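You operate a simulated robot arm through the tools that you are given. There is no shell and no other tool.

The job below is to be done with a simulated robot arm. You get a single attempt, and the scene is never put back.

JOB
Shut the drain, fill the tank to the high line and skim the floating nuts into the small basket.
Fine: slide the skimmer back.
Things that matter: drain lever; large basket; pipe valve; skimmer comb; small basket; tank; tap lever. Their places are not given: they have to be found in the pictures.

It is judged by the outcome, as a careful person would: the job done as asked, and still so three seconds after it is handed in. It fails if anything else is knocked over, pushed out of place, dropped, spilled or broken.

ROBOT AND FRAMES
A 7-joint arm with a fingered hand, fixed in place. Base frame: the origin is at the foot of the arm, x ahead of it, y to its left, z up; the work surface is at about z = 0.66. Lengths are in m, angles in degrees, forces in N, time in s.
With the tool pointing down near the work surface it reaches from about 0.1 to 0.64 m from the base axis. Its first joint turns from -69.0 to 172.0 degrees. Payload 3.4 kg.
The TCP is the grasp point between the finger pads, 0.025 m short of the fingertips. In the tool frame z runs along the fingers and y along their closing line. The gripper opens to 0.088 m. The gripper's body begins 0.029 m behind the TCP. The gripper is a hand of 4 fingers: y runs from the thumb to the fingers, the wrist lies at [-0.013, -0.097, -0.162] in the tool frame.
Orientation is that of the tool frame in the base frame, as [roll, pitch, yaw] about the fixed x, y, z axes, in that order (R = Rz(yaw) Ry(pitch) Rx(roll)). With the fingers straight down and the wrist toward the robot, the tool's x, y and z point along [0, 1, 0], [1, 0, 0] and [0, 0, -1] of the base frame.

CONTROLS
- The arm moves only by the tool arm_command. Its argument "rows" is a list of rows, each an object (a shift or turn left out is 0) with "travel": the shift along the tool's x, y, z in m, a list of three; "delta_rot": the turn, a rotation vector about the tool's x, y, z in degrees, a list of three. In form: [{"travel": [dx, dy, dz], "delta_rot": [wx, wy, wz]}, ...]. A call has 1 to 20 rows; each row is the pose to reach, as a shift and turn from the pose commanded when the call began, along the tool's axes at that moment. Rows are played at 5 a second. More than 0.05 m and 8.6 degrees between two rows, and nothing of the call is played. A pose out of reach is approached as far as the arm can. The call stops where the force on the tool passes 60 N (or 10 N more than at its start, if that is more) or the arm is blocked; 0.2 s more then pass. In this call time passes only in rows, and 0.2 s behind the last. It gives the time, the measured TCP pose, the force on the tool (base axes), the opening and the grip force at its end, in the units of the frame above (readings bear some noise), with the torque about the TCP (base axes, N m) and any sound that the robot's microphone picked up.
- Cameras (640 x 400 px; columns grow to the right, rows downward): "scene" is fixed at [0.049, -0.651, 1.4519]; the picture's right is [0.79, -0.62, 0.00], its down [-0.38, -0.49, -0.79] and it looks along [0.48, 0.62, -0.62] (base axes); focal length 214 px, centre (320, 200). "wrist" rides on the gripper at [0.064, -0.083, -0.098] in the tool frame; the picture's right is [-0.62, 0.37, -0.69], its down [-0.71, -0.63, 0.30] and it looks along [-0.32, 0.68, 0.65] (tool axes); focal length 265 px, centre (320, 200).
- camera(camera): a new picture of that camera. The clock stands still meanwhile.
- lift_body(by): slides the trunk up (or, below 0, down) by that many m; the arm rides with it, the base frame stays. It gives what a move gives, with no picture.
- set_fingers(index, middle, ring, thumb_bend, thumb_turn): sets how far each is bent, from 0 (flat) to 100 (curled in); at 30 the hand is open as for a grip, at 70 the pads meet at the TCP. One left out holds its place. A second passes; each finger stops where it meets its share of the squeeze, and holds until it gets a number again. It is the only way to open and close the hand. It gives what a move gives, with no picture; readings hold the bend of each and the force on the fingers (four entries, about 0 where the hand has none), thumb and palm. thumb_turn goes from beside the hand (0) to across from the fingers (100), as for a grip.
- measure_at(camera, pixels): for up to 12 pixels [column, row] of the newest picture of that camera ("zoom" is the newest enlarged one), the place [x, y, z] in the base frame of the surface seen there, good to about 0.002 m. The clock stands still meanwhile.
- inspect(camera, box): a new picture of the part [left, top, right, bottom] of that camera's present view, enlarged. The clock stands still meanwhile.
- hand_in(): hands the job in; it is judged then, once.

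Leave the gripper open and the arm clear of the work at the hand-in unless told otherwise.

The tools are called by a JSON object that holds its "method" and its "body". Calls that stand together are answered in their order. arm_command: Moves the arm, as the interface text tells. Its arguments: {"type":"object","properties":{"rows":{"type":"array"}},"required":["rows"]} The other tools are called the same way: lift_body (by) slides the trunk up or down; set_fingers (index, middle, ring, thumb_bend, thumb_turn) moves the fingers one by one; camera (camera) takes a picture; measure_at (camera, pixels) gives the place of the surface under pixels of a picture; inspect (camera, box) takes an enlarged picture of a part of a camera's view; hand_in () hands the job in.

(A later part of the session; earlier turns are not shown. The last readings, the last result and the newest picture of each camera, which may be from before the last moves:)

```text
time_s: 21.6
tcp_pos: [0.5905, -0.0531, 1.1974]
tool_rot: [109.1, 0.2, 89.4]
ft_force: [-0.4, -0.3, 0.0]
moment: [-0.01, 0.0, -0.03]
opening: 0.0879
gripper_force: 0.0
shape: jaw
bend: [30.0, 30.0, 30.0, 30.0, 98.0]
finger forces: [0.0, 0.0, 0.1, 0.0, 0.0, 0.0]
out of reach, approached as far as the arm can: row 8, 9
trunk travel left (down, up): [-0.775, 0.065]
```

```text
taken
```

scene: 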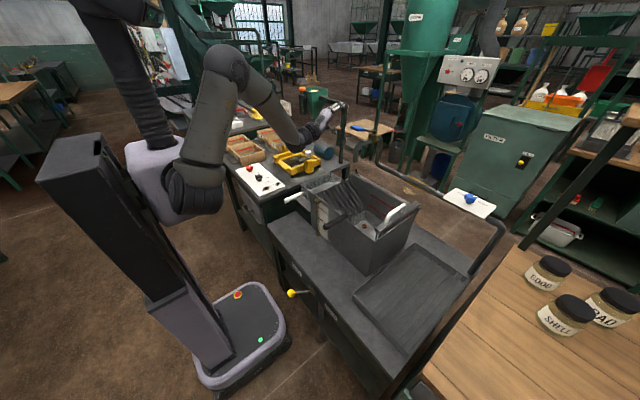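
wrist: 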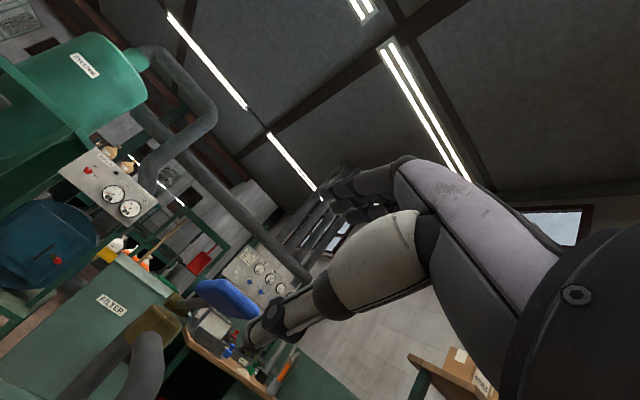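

The hand is pitched, with the TCP at (0.5905,−0.053,1.197) and the blue paddle at wrist pixel (228,298). I'll line up behind the paddle's axis (y≈−0.07, tilt 19°), then check.

{"method": "arm_command", "body": {"rows": [{"travel": [-0.009, -0.007, 0.007]}, {"travel": [-0.017, -0.015, 0.015]}]}}

{"method": "camera", "body": {"camera": "wrist"}}

{"method": "inspect", "body": {"camera": "scene", "box": [290, 90, 400, 165]}}

```text
time_s: 22.2
tcp_pos: [0.5948, -0.0559, 1.1787]
tool_rot: [109.1, -0.1, 89.4]
ft_force: [-1.0, -0.1, 0.6]
moment: [0.03, -0.01, 0.01]
opening: 0.0877
gripper_force: 0.1
shape: jaw
bend: [30.0, 30.0, 30.0, 30.0, 98.0]
finger forces: [0.1, 0.0, 0.1, 0.0, 0.0, 0.0]
out of reach, approached as far as the arm can: row 1, 2
trunk travel left (down, up): [-0.775, 0.065]
```

```text
taken
```

wrist: 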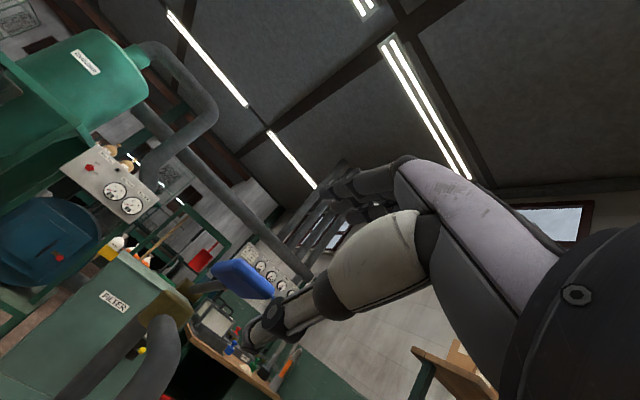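

```text
5.33 times, centred on (345, 128) of scene
```

zoom: 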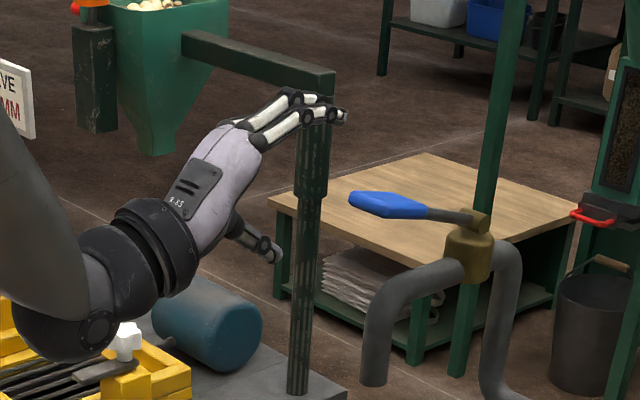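

The arm reached a joint limit: y stays at −0.056 when I want about −0.072. Lowering the trunk by 0.1 m will let the forearm come in more level. The hand then sits around z 1.08, still above the tank. After that I'll raise the arm again.

{"method": "lift_body", "body": {"by": -0.1}}

{"method": "arm_command", "body": {"rows": [{"travel": [-0.008, 0.03, -0.01]}, {"travel": [-0.016, 0.06, -0.02]}, {"travel": [-0.016, 0.0945, -0.0326]}]}}

```text
time_s: 23.5
tcp_pos: [0.5939, -0.057, 1.0798]
tool_rot: [109.0, 0.0, 89.2]
ft_force: [-0.1, 0.3, -0.8]
moment: [0.08, 0.01, 0.03]
opening: 0.088
gripper_force: 0.0
shape: jaw
bend: [30.0, 30.0, 30.0, 30.0, 98.0]
finger forces: [0.1, 0.0, 0.0, 0.1, 0.0, 0.0]
trunk travel left (down, up): [-0.675, 0.165]
```

```text
time_s: 24.3
tcp_pos: [0.5927, -0.0719, 1.1843]
tool_rot: [109.1, -0.2, 88.8]
ft_force: [0.4, 0.8, -0.1]
moment: [0.01, 0.01, -0.04]
opening: 0.0877
gripper_force: 0.0
shape: jaw
bend: [30.0, 30.0, 30.0, 30.0, 98.0]
finger forces: [0.0, 0.0, 0.0, 0.0, 0.0, 0.0]
out of reach, approached as far as the arm can: row 2
trunk travel left (down, up): [-0.675, 0.165]
```

Now at (0.593,−0.072,1.184), right on the paddle's line. I'll check the wrist view and measure the paddle from here.

{"method": "camera", "body": {"camera": "wrist"}}

{"method": "inspect", "body": {"camera": "scene", "box": [290, 90, 400, 165]}}

```text
taken
```

wrist: 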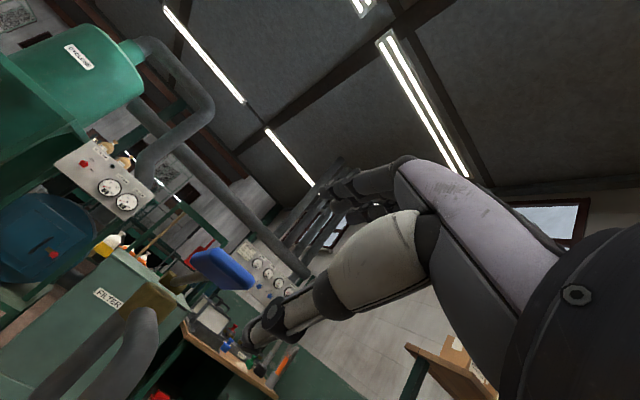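

```text
5.33 times, centred on (345, 128) of scene
```

zoom: 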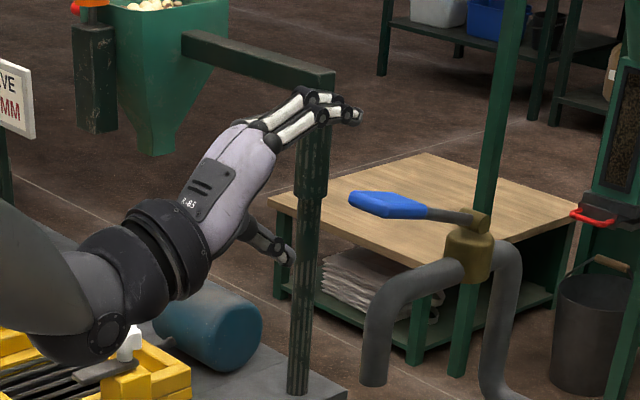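

The paddle is ahead at wrist pixel (222,268), between fingers and thumb. I'll advance 0.09 along the fingers so the paddle lies in the open grip.

{"method": "measure_at", "body": {"camera": "wrist", "pixels": [[222, 265], [205, 255], [245, 280], [200, 268], [235, 285]]}}

{"method": "arm_command", "body": {"rows": [{"travel": [0, 0, 0.03]}, {"travel": [0, 0, 0.06]}, {"travel": [0, 0, 0.09]}]}}

{"method": "camera", "body": {"camera": "wrist"}}

{"method": "inspect", "body": {"camera": "scene", "box": [290, 90, 400, 165]}}

```text
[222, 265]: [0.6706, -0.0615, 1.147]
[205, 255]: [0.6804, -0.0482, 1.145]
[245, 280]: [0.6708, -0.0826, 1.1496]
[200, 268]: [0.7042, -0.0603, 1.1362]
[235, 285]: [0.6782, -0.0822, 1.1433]
```

```text
time_s: 25.1
tcp_pos: [0.6785, -0.0647, 1.1518]
tool_rot: [109.3, -0.1, 88.7]
ft_force: [-0.5, 0.0, -1.3]
moment: [0.04, -0.01, 0.01]
opening: 0.088
gripper_force: 0.1
shape: jaw
bend: [30.0, 30.0, 30.0, 30.0, 98.0]
finger forces: [0.0, 0.0, 0.1, 0.1, 0.1, 0.0]
out of reach, approached as far as the arm can: row 1, 2, 3
trunk travel left (down, up): [-0.675, 0.165]
```

```text
taken
```

wrist: 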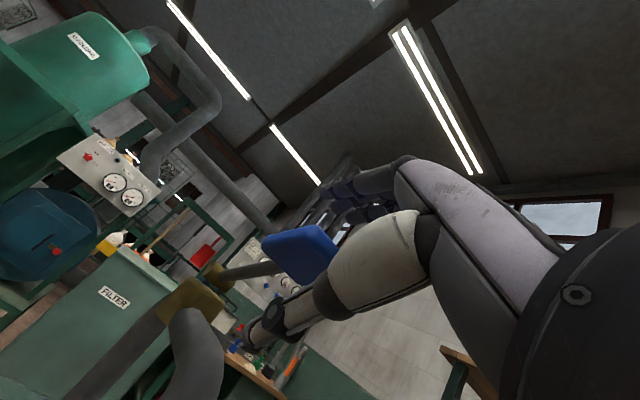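

```text
5.33 times, centred on (345, 128) of scene
```

zoom: 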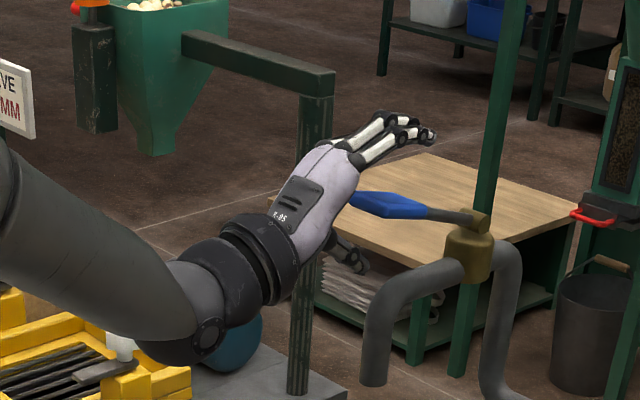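

The paddle is now between the fingers (above) and thumb (below). I'll close loosely (bend 55) so I can nudge it either way without squeezing.

{"method": "set_fingers", "body": {"index": 55, "middle": 55, "ring": 55, "thumb_bend": 55}}

{"method": "camera", "body": {"camera": "wrist"}}

{"method": "inspect", "body": {"camera": "scene", "box": [290, 90, 400, 165]}}

```text
time_s: 26.1
tcp_pos: [0.6773, -0.0641, 1.1531]
tool_rot: [109.2, -0.1, 88.6]
ft_force: [0.8, 0.1, -0.9]
moment: [0.0, 0.02, -0.01]
opening: 0.0312
gripper_force: 0.1
shape: fingers
bend: [55.0, 55.0, 55.0, 55.0, 98.0]
finger forces: [0.1, 0.0, 0.1, 0.0, 0.0, 0.0]
trunk travel left (down, up): [-0.675, 0.165]
```

```text
taken
```

wrist: 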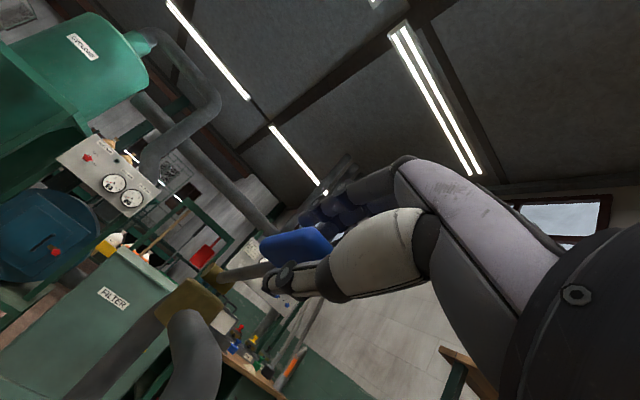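

```text
5.33 times, centred on (345, 128) of scene
```

zoom: 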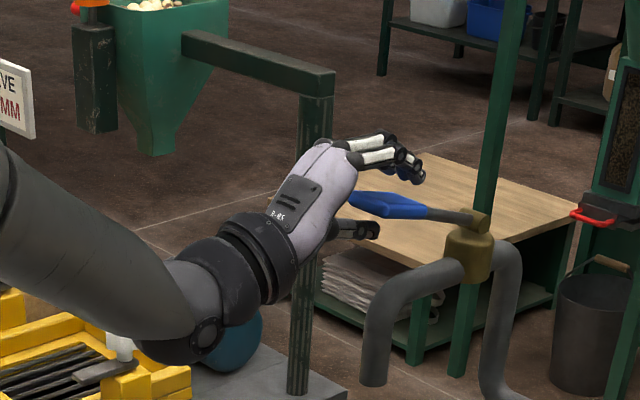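

The paddle sits loosely between fingers and thumb. I'll nudge upward in small steps, to 25 mm, to see whether the lever lifts.

{"method": "arm_command", "body": {"rows": [{"travel": [0, 0.008, -0.003]}, {"travel": [0, 0.016, -0.0055]}, {"travel": [0, 0.0236, -0.008]}]}}

{"method": "inspect", "body": {"camera": "scene", "box": [290, 90, 400, 165]}}

```text
time_s: 26.9
tcp_pos: [0.6803, -0.0626, 1.1727]
tool_rot: [109.6, 0.0, 89.2]
ft_force: [-1.0, -0.5, -14.7]
moment: [-0.09, -0.17, -0.01]
opening: 0.044
gripper_force: 6.7
shape: fingers
bend: [55.0, 55.0, 55.0, 46.0, 97.0]
finger forces: [0.0, 0.0, 0.0, 0.1, 13.4, 0.1]
trunk travel left (down, up): [-0.675, 0.165]
```

```text
5.33 times, centred on (345, 128) of scene
```

zoom: 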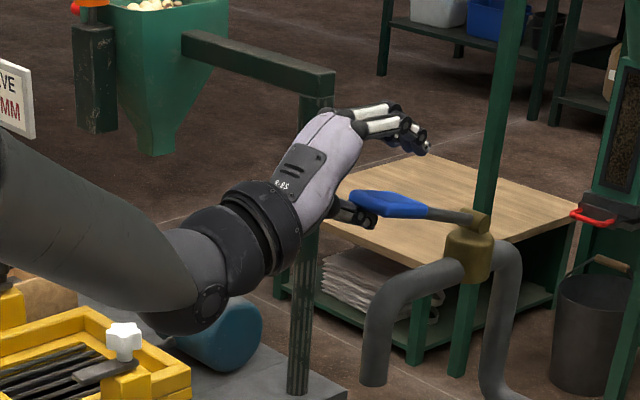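

Lifting only loaded the thumb (13 N) and the lever didn't budge, so it is at its upper stop. I'll go back down and press gently downward instead, watching the force.

{"method": "arm_command", "body": {"rows": [{"travel": [0, -0.01, 0.0033]}, {"travel": [0, -0.02, 0.0067]}, {"travel": [0, -0.028, 0.0095]}, {"travel": [0, -0.036, 0.012]}]}}

{"method": "inspect", "body": {"camera": "scene", "box": [290, 90, 400, 165]}}

```text
time_s: 27.9
tcp_pos: [0.6785, -0.0608, 1.139]
tool_rot: [109.0, -0.1, 88.9]
ft_force: [0.1, -0.2, -0.5]
moment: [-0.01, 0.01, 0.01]
opening: 0.0311
gripper_force: 0.0
shape: fingers
bend: [55.0, 55.0, 55.0, 55.0, 98.0]
finger forces: [0.0, 0.0, 0.0, 0.1, 0.0, 0.0]
trunk travel left (down, up): [-0.675, 0.165]
```

```text
5.33 times, centred on (345, 128) of scene
```

zoom: 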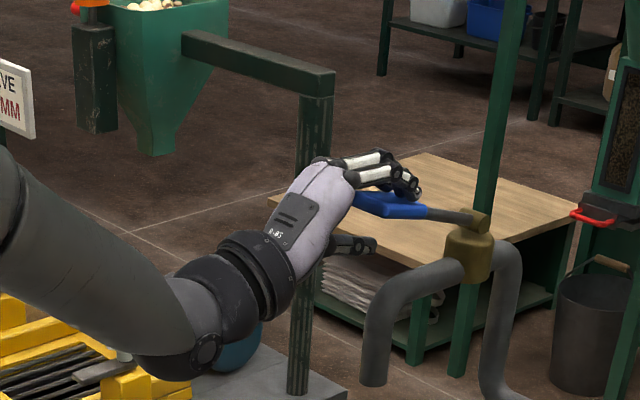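

The fingers rest just above the paddle. I'll continue down 20 mm more in small steps.

{"method": "arm_command", "body": {"rows": [{"travel": [0, -0.006, 0.002]}, {"travel": [0, -0.0125, 0.0042]}, {"travel": [0, -0.019, 0.0065]}]}}

{"method": "inspect", "body": {"camera": "scene", "box": [290, 90, 400, 165]}}

```text
time_s: 28.7
tcp_pos: [0.6787, -0.06, 1.1193]
tool_rot: [109.0, -0.1, 88.7]
ft_force: [-2.4, -0.5, 3.7]
moment: [0.0, -0.15, -0.04]
opening: 0.0326
gripper_force: 1.9
shape: fingers
bend: [54.0, 54.0, 54.0, 55.0, 98.0]
finger forces: [1.5, 1.5, 0.8, 0.0, 0.0, 0.0]
trunk travel left (down, up): [-0.675, 0.165]
```

```text
5.33 times, centred on (345, 128) of scene
```

zoom: 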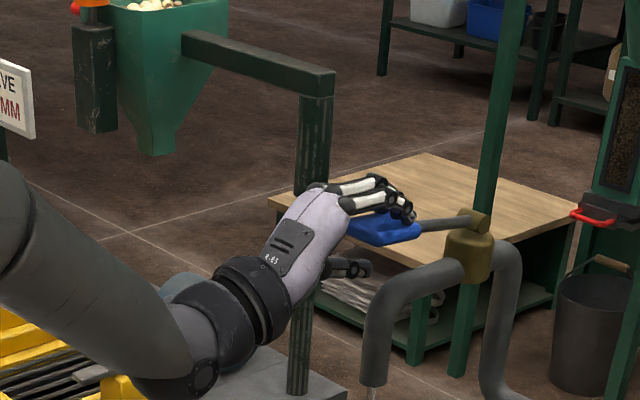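

The lever goes down with about 4 N, and there seems to be a stream at the spout's lower end (zoom 372,390). I'll look at the spout and tank.

{"method": "inspect", "body": {"camera": "scene", "box": [300, 130, 440, 240]}}

{"method": "inspect", "body": {"camera": "scene", "box": [345, 150, 385, 180]}}

```text
3.64 times, centred on (370, 185) of scene
```

zoom: 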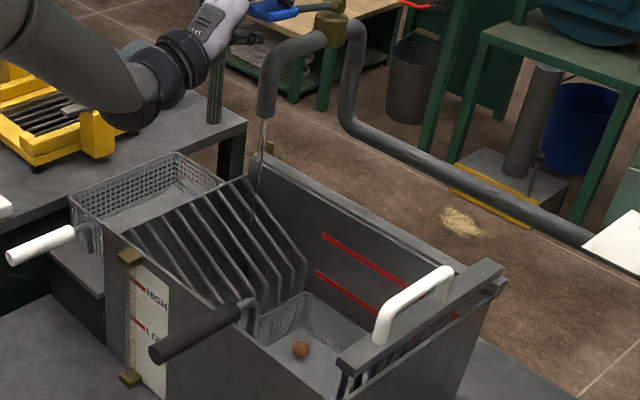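

```text
13.33 times, centred on (365, 165) of scene
```

zoom: 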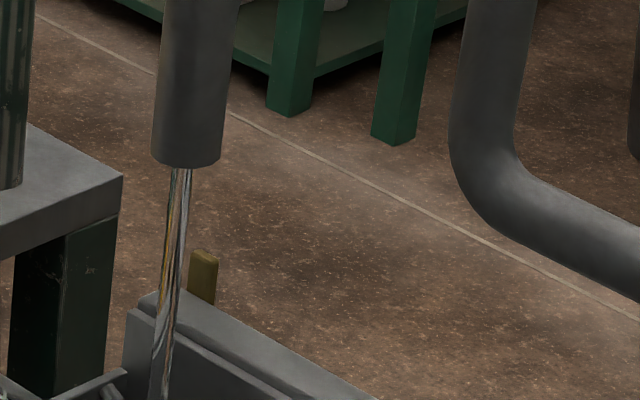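

Water is running from the spout into the tank. I'll hold still for about 2 s and see how fast the level rises.

{"method": "arm_command", "body": {"rows": [{"travel": [0, 0, 0]}, {"travel": [0, 0, 0]}, {"travel": [0, 0, 0]}, {"travel": [0, 0, 0]}, {"travel": [0, 0, 0]}, {"travel": [0, 0, 0]}, {"travel": [0, 0, 0]}, {"travel": [0, 0, 0]}, {"travel": [0, 0, 0]}, {"travel": [0, 0, 0]}]}}

{"method": "inspect", "body": {"camera": "scene", "box": [300, 130, 440, 240]}}

{"method": "inspect", "body": {"camera": "scene", "box": [305, 180, 355, 240]}}

```text
time_s: 30.9
tcp_pos: [0.6762, -0.0595, 1.1219]
tool_rot: [109.1, -0.1, 88.8]
ft_force: [-1.8, -1.3, 3.8]
moment: [-0.02, -0.13, -0.05]
opening: 0.0325
gripper_force: 1.8
shape: fingers
bend: [54.0, 54.0, 54.0, 55.0, 98.0]
finger forces: [1.5, 1.4, 0.8, 0.0, 0.0, 0.1]
trunk travel left (down, up): [-0.675, 0.165]
```

```text
3.64 times, centred on (370, 185) of scene
```

zoom: 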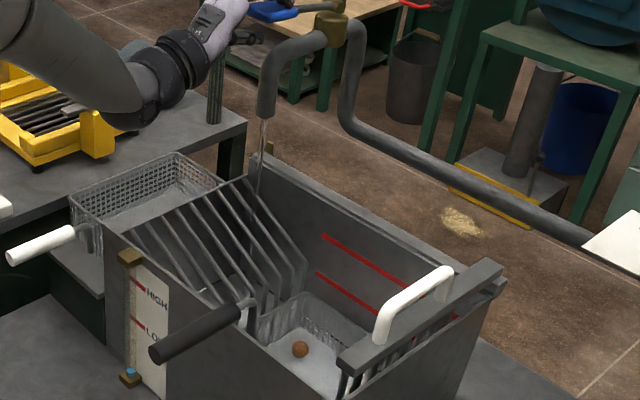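

```text
6.67 times, centred on (330, 210) of scene
```

zoom: 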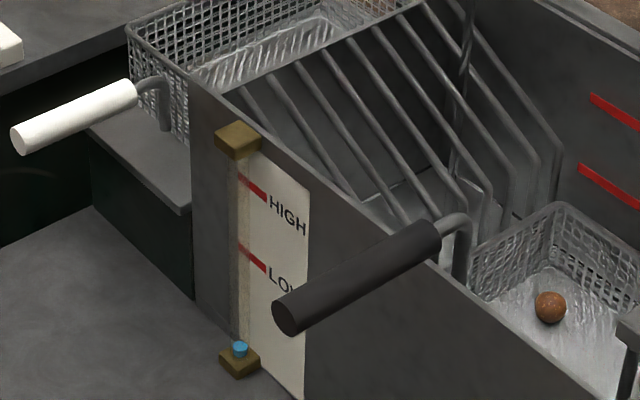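

The sight gauge shows a little blue at the bottom (zoom 240,345). I'll measure its top and the red marks to track the level.

{"method": "measure_at", "body": {"camera": "zoom", "pixels": [[240, 344], [240, 350], [254, 186], [254, 261], [244, 250], [244, 170], [238, 358], [600, 105], [620, 190], [520, 330]]}}

```text
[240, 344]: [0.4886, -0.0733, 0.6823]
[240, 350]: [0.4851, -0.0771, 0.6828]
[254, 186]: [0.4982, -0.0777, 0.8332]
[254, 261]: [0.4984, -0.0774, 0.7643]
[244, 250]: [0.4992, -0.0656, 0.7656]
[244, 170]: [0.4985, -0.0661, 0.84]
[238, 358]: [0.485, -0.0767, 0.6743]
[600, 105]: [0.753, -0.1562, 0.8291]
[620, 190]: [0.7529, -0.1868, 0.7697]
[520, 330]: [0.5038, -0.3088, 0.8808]
```

The level is about z 0.683 now, with HIGH at about 0.830. I'll hold for 4 s more to get the fill rate.

{"method": "arm_command", "body": {"rows": [{"travel": [0, 0, 0]}, {"travel": [0, 0, 0]}, {"travel": [0, 0, 0]}, {"travel": [0, 0, 0]}, {"travel": [0, 0, 0]}, {"travel": [0, 0, 0]}, {"travel": [0, 0, 0]}, {"travel": [0, 0, 0]}, {"travel": [0, 0, 0]}, {"travel": [0, 0, 0]}, {"travel": [0, 0, 0]}, {"travel": [0, 0, 0]}, {"travel": [0, 0, 0]}, {"travel": [0, 0, 0]}, {"travel": [0, 0, 0]}, {"travel": [0, 0, 0]}, {"travel": [0, 0, 0]}, {"travel": [0, 0, 0]}, {"travel": [0, 0, 0]}, {"travel": [0, 0, 0]}]}}

{"method": "inspect", "body": {"camera": "scene", "box": [305, 180, 355, 240]}}

{"method": "inspect", "body": {"camera": "scene", "box": [240, 220, 440, 360]}}

```text
time_s: 35.1
tcp_pos: [0.6767, -0.0587, 1.1195]
tool_rot: [109.2, -0.1, 88.8]
ft_force: [-2.4, -1.2, 3.6]
moment: [-0.01, -0.11, -0.05]
opening: 0.0324
gripper_force: 2.3
shape: fingers
bend: [54.0, 54.0, 54.0, 55.0, 98.0]
finger forces: [1.5, 1.6, 0.8, 0.0, 0.1, 0.0]
trunk travel left (down, up): [-0.675, 0.165]
```

```text
6.67 times, centred on (330, 210) of scene
```

zoom: 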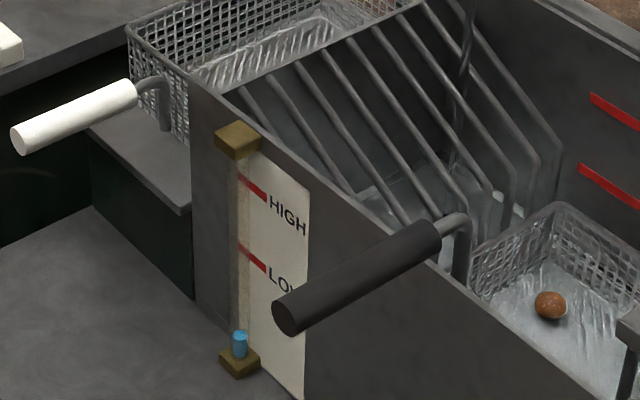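

```text
2.86 times, centred on (340, 290) of scene
```

zoom: 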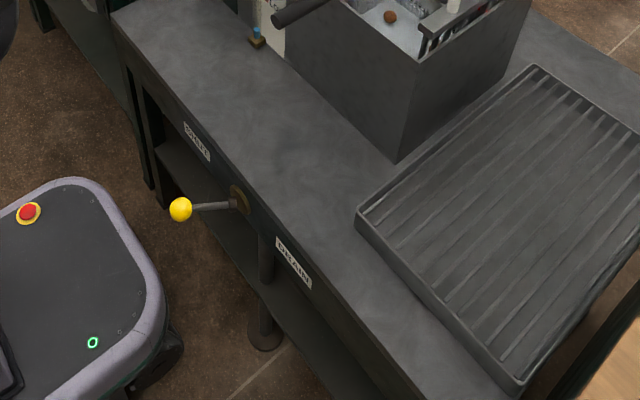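

The level rises about 2.6 mm/s, no leak is visible below, and the drain lever is still at SHUT. I'll press the tap lever 12 mm further for a stronger flow and hold.

{"method": "arm_command", "body": {"rows": [{"travel": [0, -0.006, 0.002]}, {"travel": [0, -0.0115, 0.004]}, {"travel": [0, -0.0115, 0.004]}, {"travel": [0, -0.0115, 0.004]}, {"travel": [0, -0.0115, 0.004]}, {"travel": [0, -0.0115, 0.004]}, {"travel": [0, -0.0115, 0.004]}, {"travel": [0, -0.0115, 0.004]}, {"travel": [0, -0.0115, 0.004]}, {"travel": [0, -0.0115, 0.004]}]}}

{"method": "inspect", "body": {"camera": "scene", "box": [305, 180, 355, 240]}}

{"method": "inspect", "body": {"camera": "scene", "box": [300, 110, 400, 185]}}

```text
time_s: 37.3
tcp_pos: [0.6778, -0.058, 1.1086]
tool_rot: [109.0, -0.1, 88.8]
ft_force: [-3.5, -0.3, 5.9]
moment: [0.0, -0.16, -0.05]
opening: 0.0327
gripper_force: 2.9
shape: fingers
bend: [53.0, 53.0, 54.0, 55.0, 97.0]
finger forces: [2.0, 2.3, 0.9, 0.1, 0.8, 0.0]
out of reach, approached as far as the arm can: row 1, 2, 3, 4, 5, 6, 7, 8, 9, 10
trunk travel left (down, up): [-0.675, 0.165]
```

```text
6.67 times, centred on (330, 210) of scene
```

zoom: 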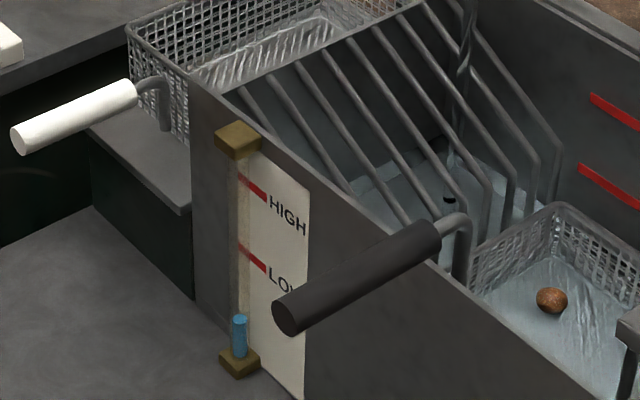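

```text
5.33 times, centred on (350, 148) of scene
```

zoom: 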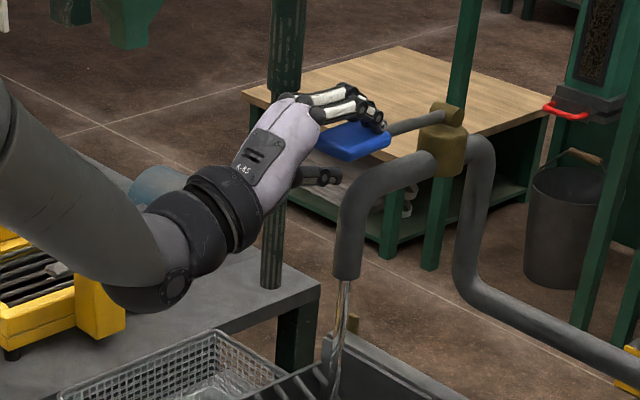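

The flow is now about 7 mm/s with the level near z 0.71. I'll hold for about 8 s (two calls), which should bring it to about 0.77 (LOW), then look again.

{"method": "arm_command", "body": {"rows": [{"travel": [0, 0, 0]}, {"travel": [0, 0, 0]}, {"travel": [0, 0, 0]}, {"travel": [0, 0, 0]}, {"travel": [0, 0, 0]}, {"travel": [0, 0, 0]}, {"travel": [0, 0, 0]}, {"travel": [0, 0, 0]}, {"travel": [0, 0, 0]}, {"travel": [0, 0, 0]}, {"travel": [0, 0, 0]}, {"travel": [0, 0, 0]}, {"travel": [0, 0, 0]}, {"travel": [0, 0, 0]}, {"travel": [0, 0, 0]}, {"travel": [0, 0, 0]}, {"travel": [0, 0, 0]}, {"travel": [0, 0, 0]}, {"travel": [0, 0, 0]}, {"travel": [0, 0, 0]}]}}

{"method": "inspect", "body": {"camera": "scene", "box": [305, 180, 355, 240]}}

```text
time_s: 41.5
tcp_pos: [0.6777, -0.0583, 1.1089]
tool_rot: [108.9, -0.1, 88.8]
ft_force: [-4.4, -0.6, 4.6]
moment: [-0.03, -0.19, 0.01]
opening: 0.0323
gripper_force: 3.0
shape: fingers
bend: [53.0, 53.0, 54.0, 55.0, 97.0]
finger forces: [1.9, 2.3, 0.9, 0.0, 0.9, 0.0]
trunk travel left (down, up): [-0.675, 0.165]
```

```text
6.67 times, centred on (330, 210) of scene
```

zoom: 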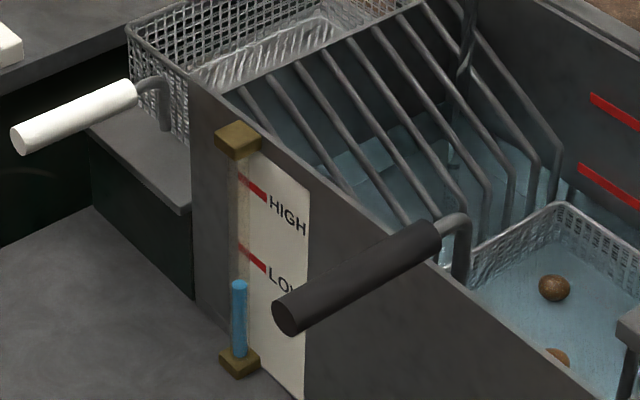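

The level is about 0.741, rising 7.5 mm/s. I'll hold another 4.2 s.

{"method": "arm_command", "body": {"rows": [{"travel": [0, 0, 0]}, {"travel": [0, 0, 0]}, {"travel": [0, 0, 0]}, {"travel": [0, 0, 0]}, {"travel": [0, 0, 0]}, {"travel": [0, 0, 0]}, {"travel": [0, 0, 0]}, {"travel": [0, 0, 0]}, {"travel": [0, 0, 0]}, {"travel": [0, 0, 0]}, {"travel": [0, 0, 0]}, {"travel": [0, 0, 0]}, {"travel": [0, 0, 0]}, {"travel": [0, 0, 0]}, {"travel": [0, 0, 0]}, {"travel": [0, 0, 0]}, {"travel": [0, 0, 0]}, {"travel": [0, 0, 0]}, {"travel": [0, 0, 0]}, {"travel": [0, 0, 0]}]}}

{"method": "inspect", "body": {"camera": "scene", "box": [305, 180, 355, 240]}}

```text
time_s: 45.7
tcp_pos: [0.6774, -0.0584, 1.1085]
tool_rot: [109.0, -0.1, 88.7]
ft_force: [-3.6, -2.0, 5.0]
moment: [0.0, -0.13, -0.06]
opening: 0.0322
gripper_force: 3.4
shape: fingers
bend: [53.0, 53.0, 54.0, 55.0, 97.0]
finger forces: [2.0, 2.3, 0.9, 0.0, 0.9, 0.1]
trunk travel left (down, up): [-0.675, 0.165]
```

```text
6.67 times, centred on (330, 210) of scene
```

zoom: 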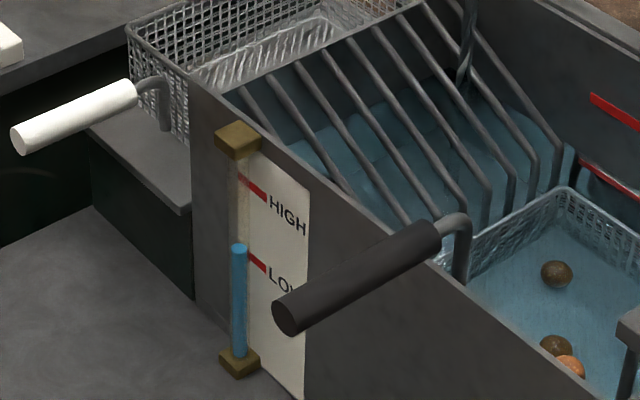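

The level is now just at LOW, and one nut looks to be floating (bright, about 570,365). I'll hold 4.2 s more.

{"method": "arm_command", "body": {"rows": [{"travel": [0, 0, 0]}, {"travel": [0, 0, 0]}, {"travel": [0, 0, 0]}, {"travel": [0, 0, 0]}, {"travel": [0, 0, 0]}, {"travel": [0, 0, 0]}, {"travel": [0, 0, 0]}, {"travel": [0, 0, 0]}, {"travel": [0, 0, 0]}, {"travel": [0, 0, 0]}, {"travel": [0, 0, 0]}, {"travel": [0, 0, 0]}, {"travel": [0, 0, 0]}, {"travel": [0, 0, 0]}, {"travel": [0, 0, 0]}, {"travel": [0, 0, 0]}, {"travel": [0, 0, 0]}, {"travel": [0, 0, 0]}, {"travel": [0, 0, 0]}, {"travel": [0, 0, 0]}]}}

{"method": "inspect", "body": {"camera": "scene", "box": [305, 180, 355, 240]}}

{"method": "measure_at", "body": {"camera": "zoom", "pixels": [[240, 208], [240, 215], [600, 250], [600, 300], [380, 120], [400, 150], [600, 100], [254, 186], [248, 182]]}}

```text
time_s: 49.9
tcp_pos: [0.6787, -0.0575, 1.1081]
tool_rot: [109.0, -0.1, 88.6]
ft_force: [-4.2, -1.2, 5.6]
moment: [-0.03, -0.16, -0.05]
opening: 0.0326
gripper_force: 3.3
shape: fingers
bend: [53.0, 53.0, 54.0, 55.0, 97.0]
finger forces: [2.0, 2.3, 1.0, 0.0, 0.9, 0.0]
trunk travel left (down, up): [-0.675, 0.165]
```

```text
6.67 times, centred on (330, 210) of scene
```

zoom: 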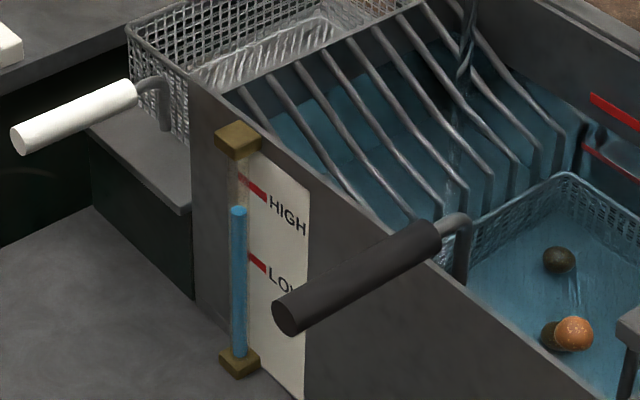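

```text
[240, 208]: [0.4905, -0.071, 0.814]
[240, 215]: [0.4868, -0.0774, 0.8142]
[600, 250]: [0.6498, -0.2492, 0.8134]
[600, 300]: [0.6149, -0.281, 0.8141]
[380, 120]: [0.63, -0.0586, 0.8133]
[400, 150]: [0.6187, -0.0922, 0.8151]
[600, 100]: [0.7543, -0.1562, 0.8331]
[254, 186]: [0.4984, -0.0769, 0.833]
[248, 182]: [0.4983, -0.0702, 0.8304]
```

The water surface measures z = 0.814. The clock is stopped while I look, so I'll pin down the HIGH mark's exact height on the gauge and on the inside wall.

{"method": "inspect", "body": {"camera": "scene", "box": [314, 200, 330, 212]}}

{"method": "inspect", "body": {"camera": "scene", "box": [365, 185, 405, 215]}}

```text
16.00 times, centred on (322, 206) of scene
```

zoom: 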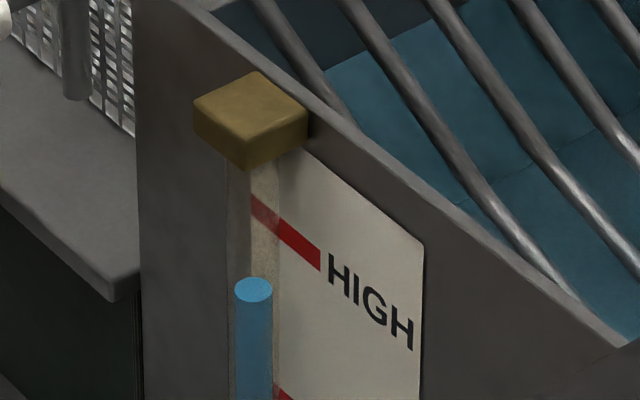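

```text
13.33 times, centred on (385, 200) of scene
```

zoom: 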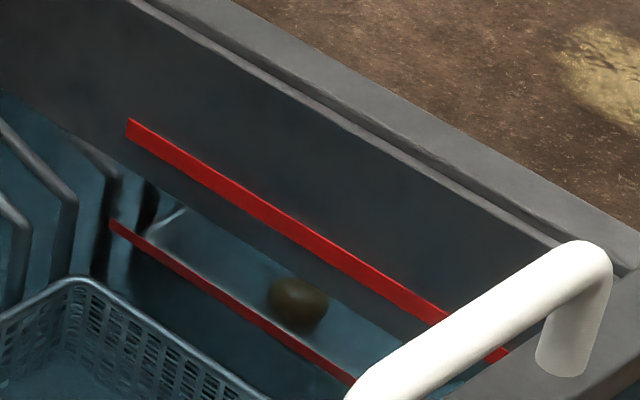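

I'll measure the upper red line on the wall at several points in this zoom, and the water edge below it.

{"method": "measure_at", "body": {"camera": "zoom", "pixels": [[150, 137], [200, 170], [250, 203], [300, 233], [350, 263], [400, 293], [250, 198], [250, 209], [180, 200], [298, 305], [200, 290], [430, 310]]}}

{"method": "inspect", "body": {"camera": "scene", "box": [314, 200, 330, 212]}}

{"method": "measure_at", "body": {"camera": "zoom", "pixels": [[290, 235], [300, 245], [310, 253], [285, 240], [290, 228], [290, 243], [254, 283], [254, 290], [254, 297]]}}

```text
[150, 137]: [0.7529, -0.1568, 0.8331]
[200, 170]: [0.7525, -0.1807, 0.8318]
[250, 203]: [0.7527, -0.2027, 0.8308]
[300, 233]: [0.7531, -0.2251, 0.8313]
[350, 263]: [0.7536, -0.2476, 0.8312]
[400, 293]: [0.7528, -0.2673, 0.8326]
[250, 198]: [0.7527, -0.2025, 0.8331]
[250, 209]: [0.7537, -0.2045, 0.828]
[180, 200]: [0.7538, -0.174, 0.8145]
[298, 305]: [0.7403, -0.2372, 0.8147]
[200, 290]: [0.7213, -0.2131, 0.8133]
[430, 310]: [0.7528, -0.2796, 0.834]
```

```text
16.00 times, centred on (322, 206) of scene
```

zoom: 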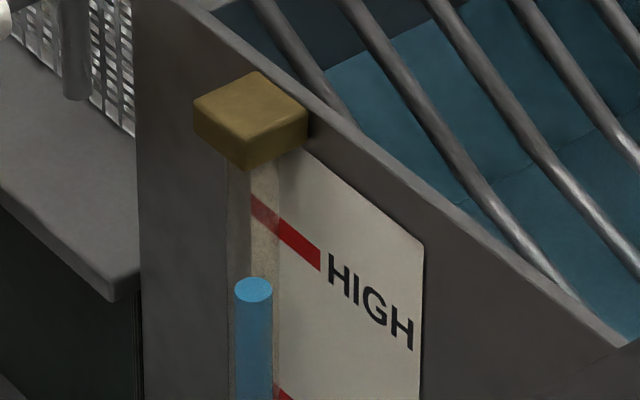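

```text
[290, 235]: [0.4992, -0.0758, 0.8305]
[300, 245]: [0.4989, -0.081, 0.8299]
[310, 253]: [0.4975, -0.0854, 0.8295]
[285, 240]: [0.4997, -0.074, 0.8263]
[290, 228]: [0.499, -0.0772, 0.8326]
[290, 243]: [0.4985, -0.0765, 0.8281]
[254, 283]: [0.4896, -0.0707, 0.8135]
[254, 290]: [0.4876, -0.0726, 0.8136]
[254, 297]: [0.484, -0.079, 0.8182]
```

HIGH is at z≈0.830 and the water at 0.814. I'll let it run 0.8 s more, then throttle back up by 11 mm and check.

{"method": "arm_command", "body": {"rows": [{"travel": [0, 0, 0]}, {"travel": [0, 0, 0]}, {"travel": [0, 0, 0]}, {"travel": [0, 0, 0]}, {"travel": [0, 0.006, -0.002]}, {"travel": [0, 0.0115, -0.004]}]}}

{"method": "inspect", "body": {"camera": "scene", "box": [300, 110, 400, 185]}}

{"method": "inspect", "body": {"camera": "scene", "box": [305, 180, 355, 240]}}

{"method": "measure_at", "body": {"camera": "zoom", "pixels": [[600, 250], [600, 300], [380, 120], [400, 150], [590, 230], [520, 280]]}}

```text
time_s: 51.3
tcp_pos: [0.6788, -0.0585, 1.1189]
tool_rot: [109.1, -0.1, 88.8]
ft_force: [-0.4, -0.5, 3.4]
moment: [-0.03, -0.11, -0.01]
opening: 0.0324
gripper_force: 1.8
shape: fingers
bend: [53.0, 53.0, 54.0, 55.0, 97.0]
finger forces: [1.2, 1.2, 0.9, 0.0, 0.1, 0.0]
trunk travel left (down, up): [-0.675, 0.165]
```

```text
5.33 times, centred on (350, 148) of scene
```

zoom: 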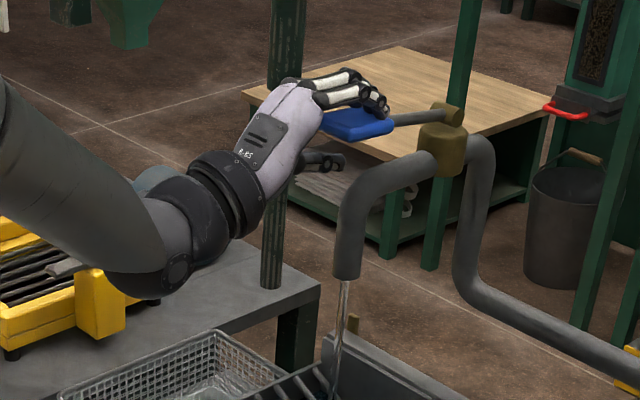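

```text
6.67 times, centred on (330, 210) of scene
```

zoom: 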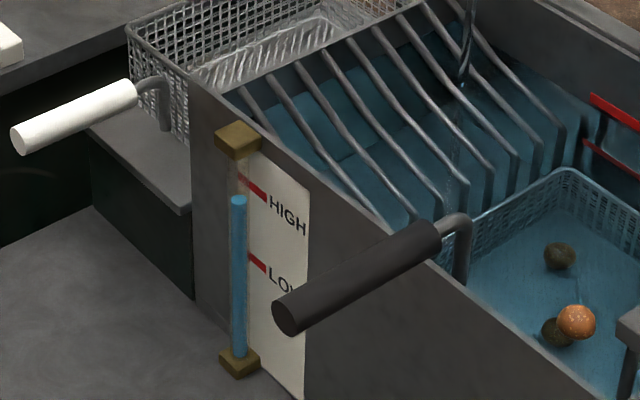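

```text
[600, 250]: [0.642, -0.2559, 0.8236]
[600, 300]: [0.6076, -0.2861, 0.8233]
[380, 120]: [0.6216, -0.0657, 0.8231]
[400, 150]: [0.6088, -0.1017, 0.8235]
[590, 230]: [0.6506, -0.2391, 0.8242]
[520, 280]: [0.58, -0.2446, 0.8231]
```

The level is 0.8235 and the flow is slow now. The lever follows the hand back up, so it is spring-loaded. I'll hold 1.6 s at this low flow and re-measure.

{"method": "arm_command", "body": {"rows": [{"travel": [0, 0, 0]}, {"travel": [0, 0, 0]}, {"travel": [0, 0, 0]}, {"travel": [0, 0, 0]}, {"travel": [0, 0, 0]}, {"travel": [0, 0, 0]}, {"travel": [0, 0, 0]}]}}

{"method": "inspect", "body": {"camera": "scene", "box": [305, 180, 355, 240]}}

{"method": "measure_at", "body": {"camera": "zoom", "pixels": [[600, 250], [600, 300], [380, 120], [400, 150], [590, 230], [520, 280], [560, 210], [620, 280], [350, 130]]}}

```text
time_s: 52.9
tcp_pos: [0.6797, -0.0573, 1.1204]
tool_rot: [109.1, -0.1, 88.8]
ft_force: [0.4, -1.7, 3.4]
moment: [0.01, -0.12, -0.02]
opening: 0.0325
gripper_force: 1.4
shape: fingers
bend: [53.0, 53.0, 54.0, 55.0, 97.0]
finger forces: [1.3, 1.4, 1.0, 0.0, 0.0, 0.0]
trunk travel left (down, up): [-0.675, 0.165]
```

```text
6.67 times, centred on (330, 210) of scene
```

zoom: 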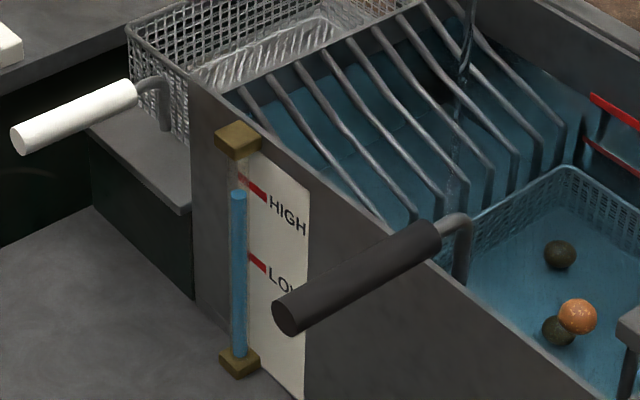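

```text
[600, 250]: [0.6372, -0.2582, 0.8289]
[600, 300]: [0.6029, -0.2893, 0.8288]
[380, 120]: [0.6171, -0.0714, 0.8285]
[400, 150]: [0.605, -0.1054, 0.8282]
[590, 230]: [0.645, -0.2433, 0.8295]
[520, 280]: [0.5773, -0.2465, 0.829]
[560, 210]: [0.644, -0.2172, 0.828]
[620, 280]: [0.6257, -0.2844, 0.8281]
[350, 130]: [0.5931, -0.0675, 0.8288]
```

The level is 0.8288, essentially at the line, and closing will add about a millimetre. I'll raise the hand now so the lever returns to its closed stop, with the thumb following underneath.

{"method": "arm_command", "body": {"rows": [{"travel": [0, 0.017, -0.0057]}, {"travel": [0, 0.034, -0.0114]}, {"travel": [0, 0.042, -0.014]}]}}

{"method": "inspect", "body": {"camera": "scene", "box": [300, 110, 400, 185]}}

{"method": "inspect", "body": {"camera": "scene", "box": [305, 180, 355, 240]}}

{"method": "measure_at", "body": {"camera": "zoom", "pixels": [[600, 250], [600, 300], [380, 120], [400, 150], [590, 230], [520, 280], [560, 210], [620, 280], [350, 130]]}}

```text
time_s: 53.7
tcp_pos: [0.6783, -0.0567, 1.163]
tool_rot: [109.3, 0.0, 89.2]
ft_force: [-0.4, -1.4, -1.6]
moment: [-0.03, -0.03, -0.01]
opening: 0.033
gripper_force: 1.4
shape: fingers
bend: [55.0, 55.0, 55.0, 54.0, 97.0]
finger forces: [0.1, 0.1, 0.0, 0.0, 2.1, 0.0]
trunk travel left (down, up): [-0.675, 0.165]
```

```text
5.33 times, centred on (350, 148) of scene
```

zoom: 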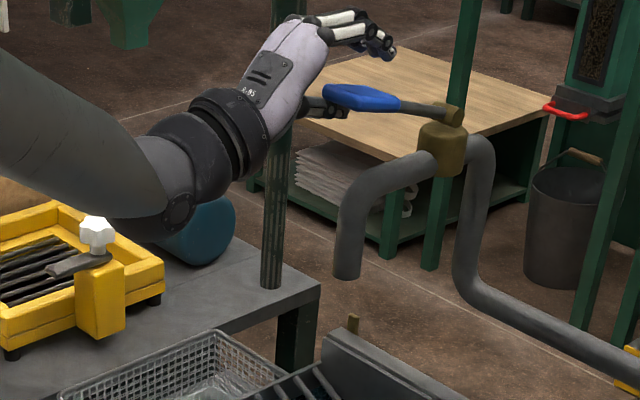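

```text
6.67 times, centred on (330, 210) of scene
```

zoom: 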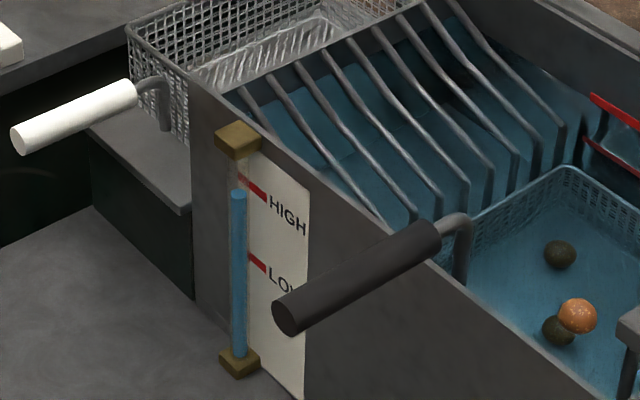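

```text
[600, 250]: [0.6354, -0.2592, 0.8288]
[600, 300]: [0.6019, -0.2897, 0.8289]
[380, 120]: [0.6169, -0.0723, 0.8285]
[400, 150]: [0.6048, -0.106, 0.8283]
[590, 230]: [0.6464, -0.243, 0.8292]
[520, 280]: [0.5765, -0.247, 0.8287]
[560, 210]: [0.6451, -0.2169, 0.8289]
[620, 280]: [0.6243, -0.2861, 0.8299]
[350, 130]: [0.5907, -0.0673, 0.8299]
```

The flow has stopped and the water reads 0.829, within the HIGH band (0.828–0.833). The lever is back at its upper stop. I'll open the hand and back straight out.

{"method": "set_fingers", "body": {"index": 30, "middle": 30, "ring": 30, "thumb_bend": 30}}

{"method": "arm_command", "body": {"rows": [{"travel": [0, 0, -0.03]}, {"travel": [0, 0, -0.06]}, {"travel": [0, 0, -0.1]}, {"travel": [0, 0, -0.14]}]}}

{"method": "camera", "body": {"camera": "scene"}}

{"method": "inspect", "body": {"camera": "scene", "box": [300, 150, 420, 240]}}

```text
time_s: 54.7
tcp_pos: [0.6792, -0.0579, 1.164]
tool_rot: [109.1, 0.0, 89.0]
ft_force: [0.0, 0.3, -0.7]
moment: [0.02, -0.01, 0.01]
opening: 0.0845
gripper_force: 0.1
shape: fingers
bend: [30.0, 30.0, 30.0, 30.0, 97.0]
finger forces: [0.1, 0.0, 0.0, 0.0, 0.1, 0.1]
trunk travel left (down, up): [-0.675, 0.165]
```

```text
time_s: 55.7
tcp_pos: [0.5466, -0.0581, 1.2099]
tool_rot: [109.0, 0.0, 89.2]
ft_force: [-0.1, -0.2, 0.0]
moment: [0.02, 0.02, 0.04]
opening: 0.0843
gripper_force: 0.1
shape: fingers
bend: [30.0, 30.0, 30.0, 30.0, 97.0]
finger forces: [0.0, 0.0, 0.1, 0.1, 0.0, 0.0]
trunk travel left (down, up): [-0.675, 0.165]
```

```text
taken
```

scene: 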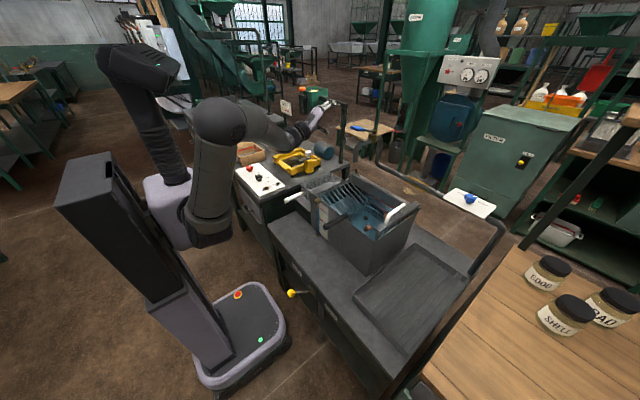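

```text
4.44 times, centred on (360, 195) of scene
```

zoom: 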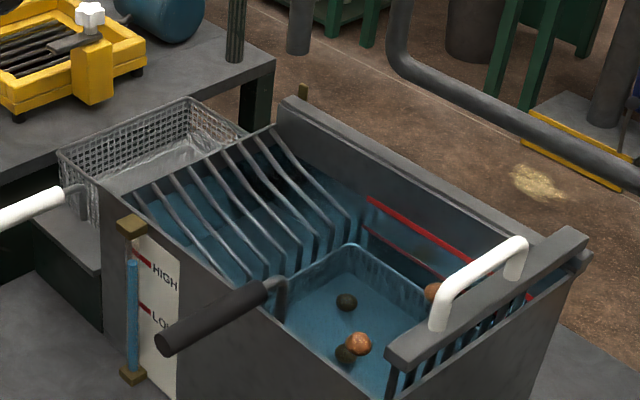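

The tap is off. Two nuts seem to float (zoom 358,343 and 432,290) and others lie sunk. Next is the skimmer. I'll zoom on it to get its handle and rail geometry.

{"method": "inspect", "body": {"camera": "scene", "box": [365, 190, 425, 235]}}

{"method": "measure_at", "body": {"camera": "zoom", "pixels": [[232, 245], [232, 290], [260, 200], [330, 150], [400, 110], [420, 130], [415, 160], [160, 310], [300, 240], [520, 85], [530, 130], [240, 310]]}}

```text
8.89 times, centred on (395, 212) of scene
```

zoom: 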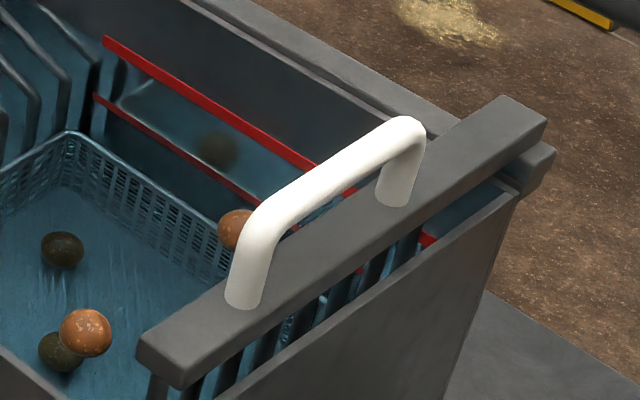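

```text
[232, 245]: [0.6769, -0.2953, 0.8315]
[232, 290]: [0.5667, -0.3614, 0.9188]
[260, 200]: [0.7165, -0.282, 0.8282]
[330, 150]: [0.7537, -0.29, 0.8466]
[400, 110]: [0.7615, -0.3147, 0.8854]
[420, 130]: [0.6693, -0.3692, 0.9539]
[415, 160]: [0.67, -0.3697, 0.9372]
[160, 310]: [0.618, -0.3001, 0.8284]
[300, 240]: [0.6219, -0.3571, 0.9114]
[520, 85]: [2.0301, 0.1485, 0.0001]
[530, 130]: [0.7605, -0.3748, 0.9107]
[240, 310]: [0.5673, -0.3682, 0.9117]
```

The handle runs x≈0.575–0.665 at y≈−0.362, top z≈0.957. I'll grip it with thumb and fingers on either side along y, the hand tilted forward about 45°. First I'll reduce the tilt and move over to about (0.50,−0.20,1.20).

{"method": "arm_command", "body": {"rows": [{"travel": [-0.0355, -0.006, -0.01], "delta_rot": [6.5, 0, 0]}, {"travel": [-0.071, -0.0125, -0.02], "delta_rot": [13, 0, 0]}, {"travel": [-0.1065, -0.019, -0.03], "delta_rot": [19.5, 0, 0]}, {"travel": [-0.142, -0.025, -0.041], "delta_rot": [26, 0, 0]}]}}

```text
time_s: 56.7
tcp_pos: [0.4988, -0.1987, 1.1972]
tool_rot: [135.1, -0.2, 89.3]
ft_force: [0.2, 0.3, -0.6]
moment: [0.01, 0.01, 0.01]
opening: 0.0845
gripper_force: 0.1
shape: fingers
bend: [30.0, 30.0, 30.0, 30.0, 97.0]
finger forces: [0.0, 0.0, 0.0, 0.0, 0.0, 0.1]
trunk travel left (down, up): [-0.675, 0.165]
```

Good. Now I'll turn the hand 90° about the fingers' axis while moving to about (0.54,−0.33,1.12), above and short of the handle.

{"method": "arm_command", "body": {"rows": [{"travel": [-0.012, -0.002, 0.0076], "delta_rot": [0, 0, 8.2]}, {"travel": [-0.024, -0.005, 0.015], "delta_rot": [0, 0, 16.4]}, {"travel": [-0.036, -0.007, 0.023], "delta_rot": [0, 0, 24.5]}, {"travel": [-0.048, -0.009, 0.03], "delta_rot": [0, 0, 32.7]}, {"travel": [-0.06, -0.012, 0.038], "delta_rot": [0, 0, 40.9]}, {"travel": [-0.071, -0.014, 0.045], "delta_rot": [0, 0, 49.1]}, {"travel": [-0.083, -0.016, 0.053], "delta_rot": [0, 0, 57.3]}, {"travel": [-0.095, -0.019, 0.061], "delta_rot": [0, 0, 65.5]}, {"travel": [-0.107, -0.021, 0.068], "delta_rot": [0, 0, 73.6]}, {"travel": [-0.119, -0.023, 0.076], "delta_rot": [0, 0, 81.8]}, {"travel": [-0.131, -0.0255, 0.0834], "delta_rot": [0, 0, 90]}]}}

{"method": "camera", "body": {"camera": "scene"}}

{"method": "camera", "body": {"camera": "wrist"}}

```text
time_s: 59.1
tcp_pos: [0.5361, -0.329, 1.1213]
tool_rot: [-179.8, -45.0, -1.1]
ft_force: [0.4, -0.3, 0.0]
moment: [0.01, -0.02, 0.02]
opening: 0.0847
gripper_force: 0.0
shape: fingers
bend: [30.0, 30.0, 30.0, 30.0, 97.0]
finger forces: [0.0, 0.1, 0.0, 0.0, 0.1, 0.1]
trunk travel left (down, up): [-0.675, 0.165]
```

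```text
taken
```

scene: 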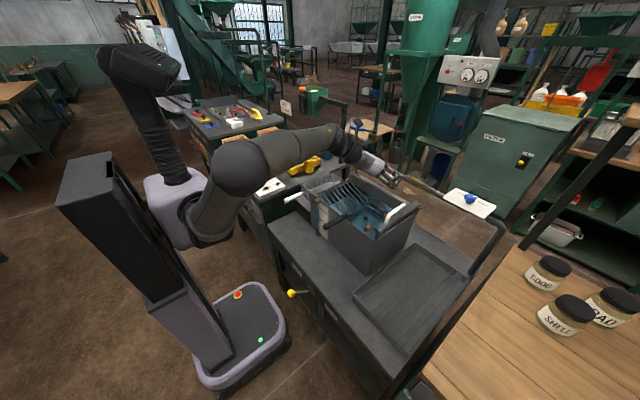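

```text
taken
```

wrist: 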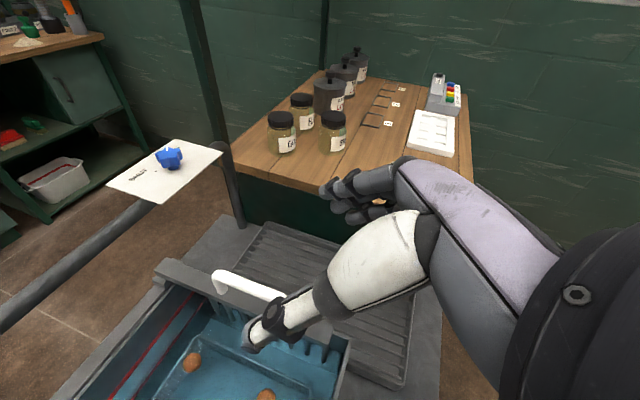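

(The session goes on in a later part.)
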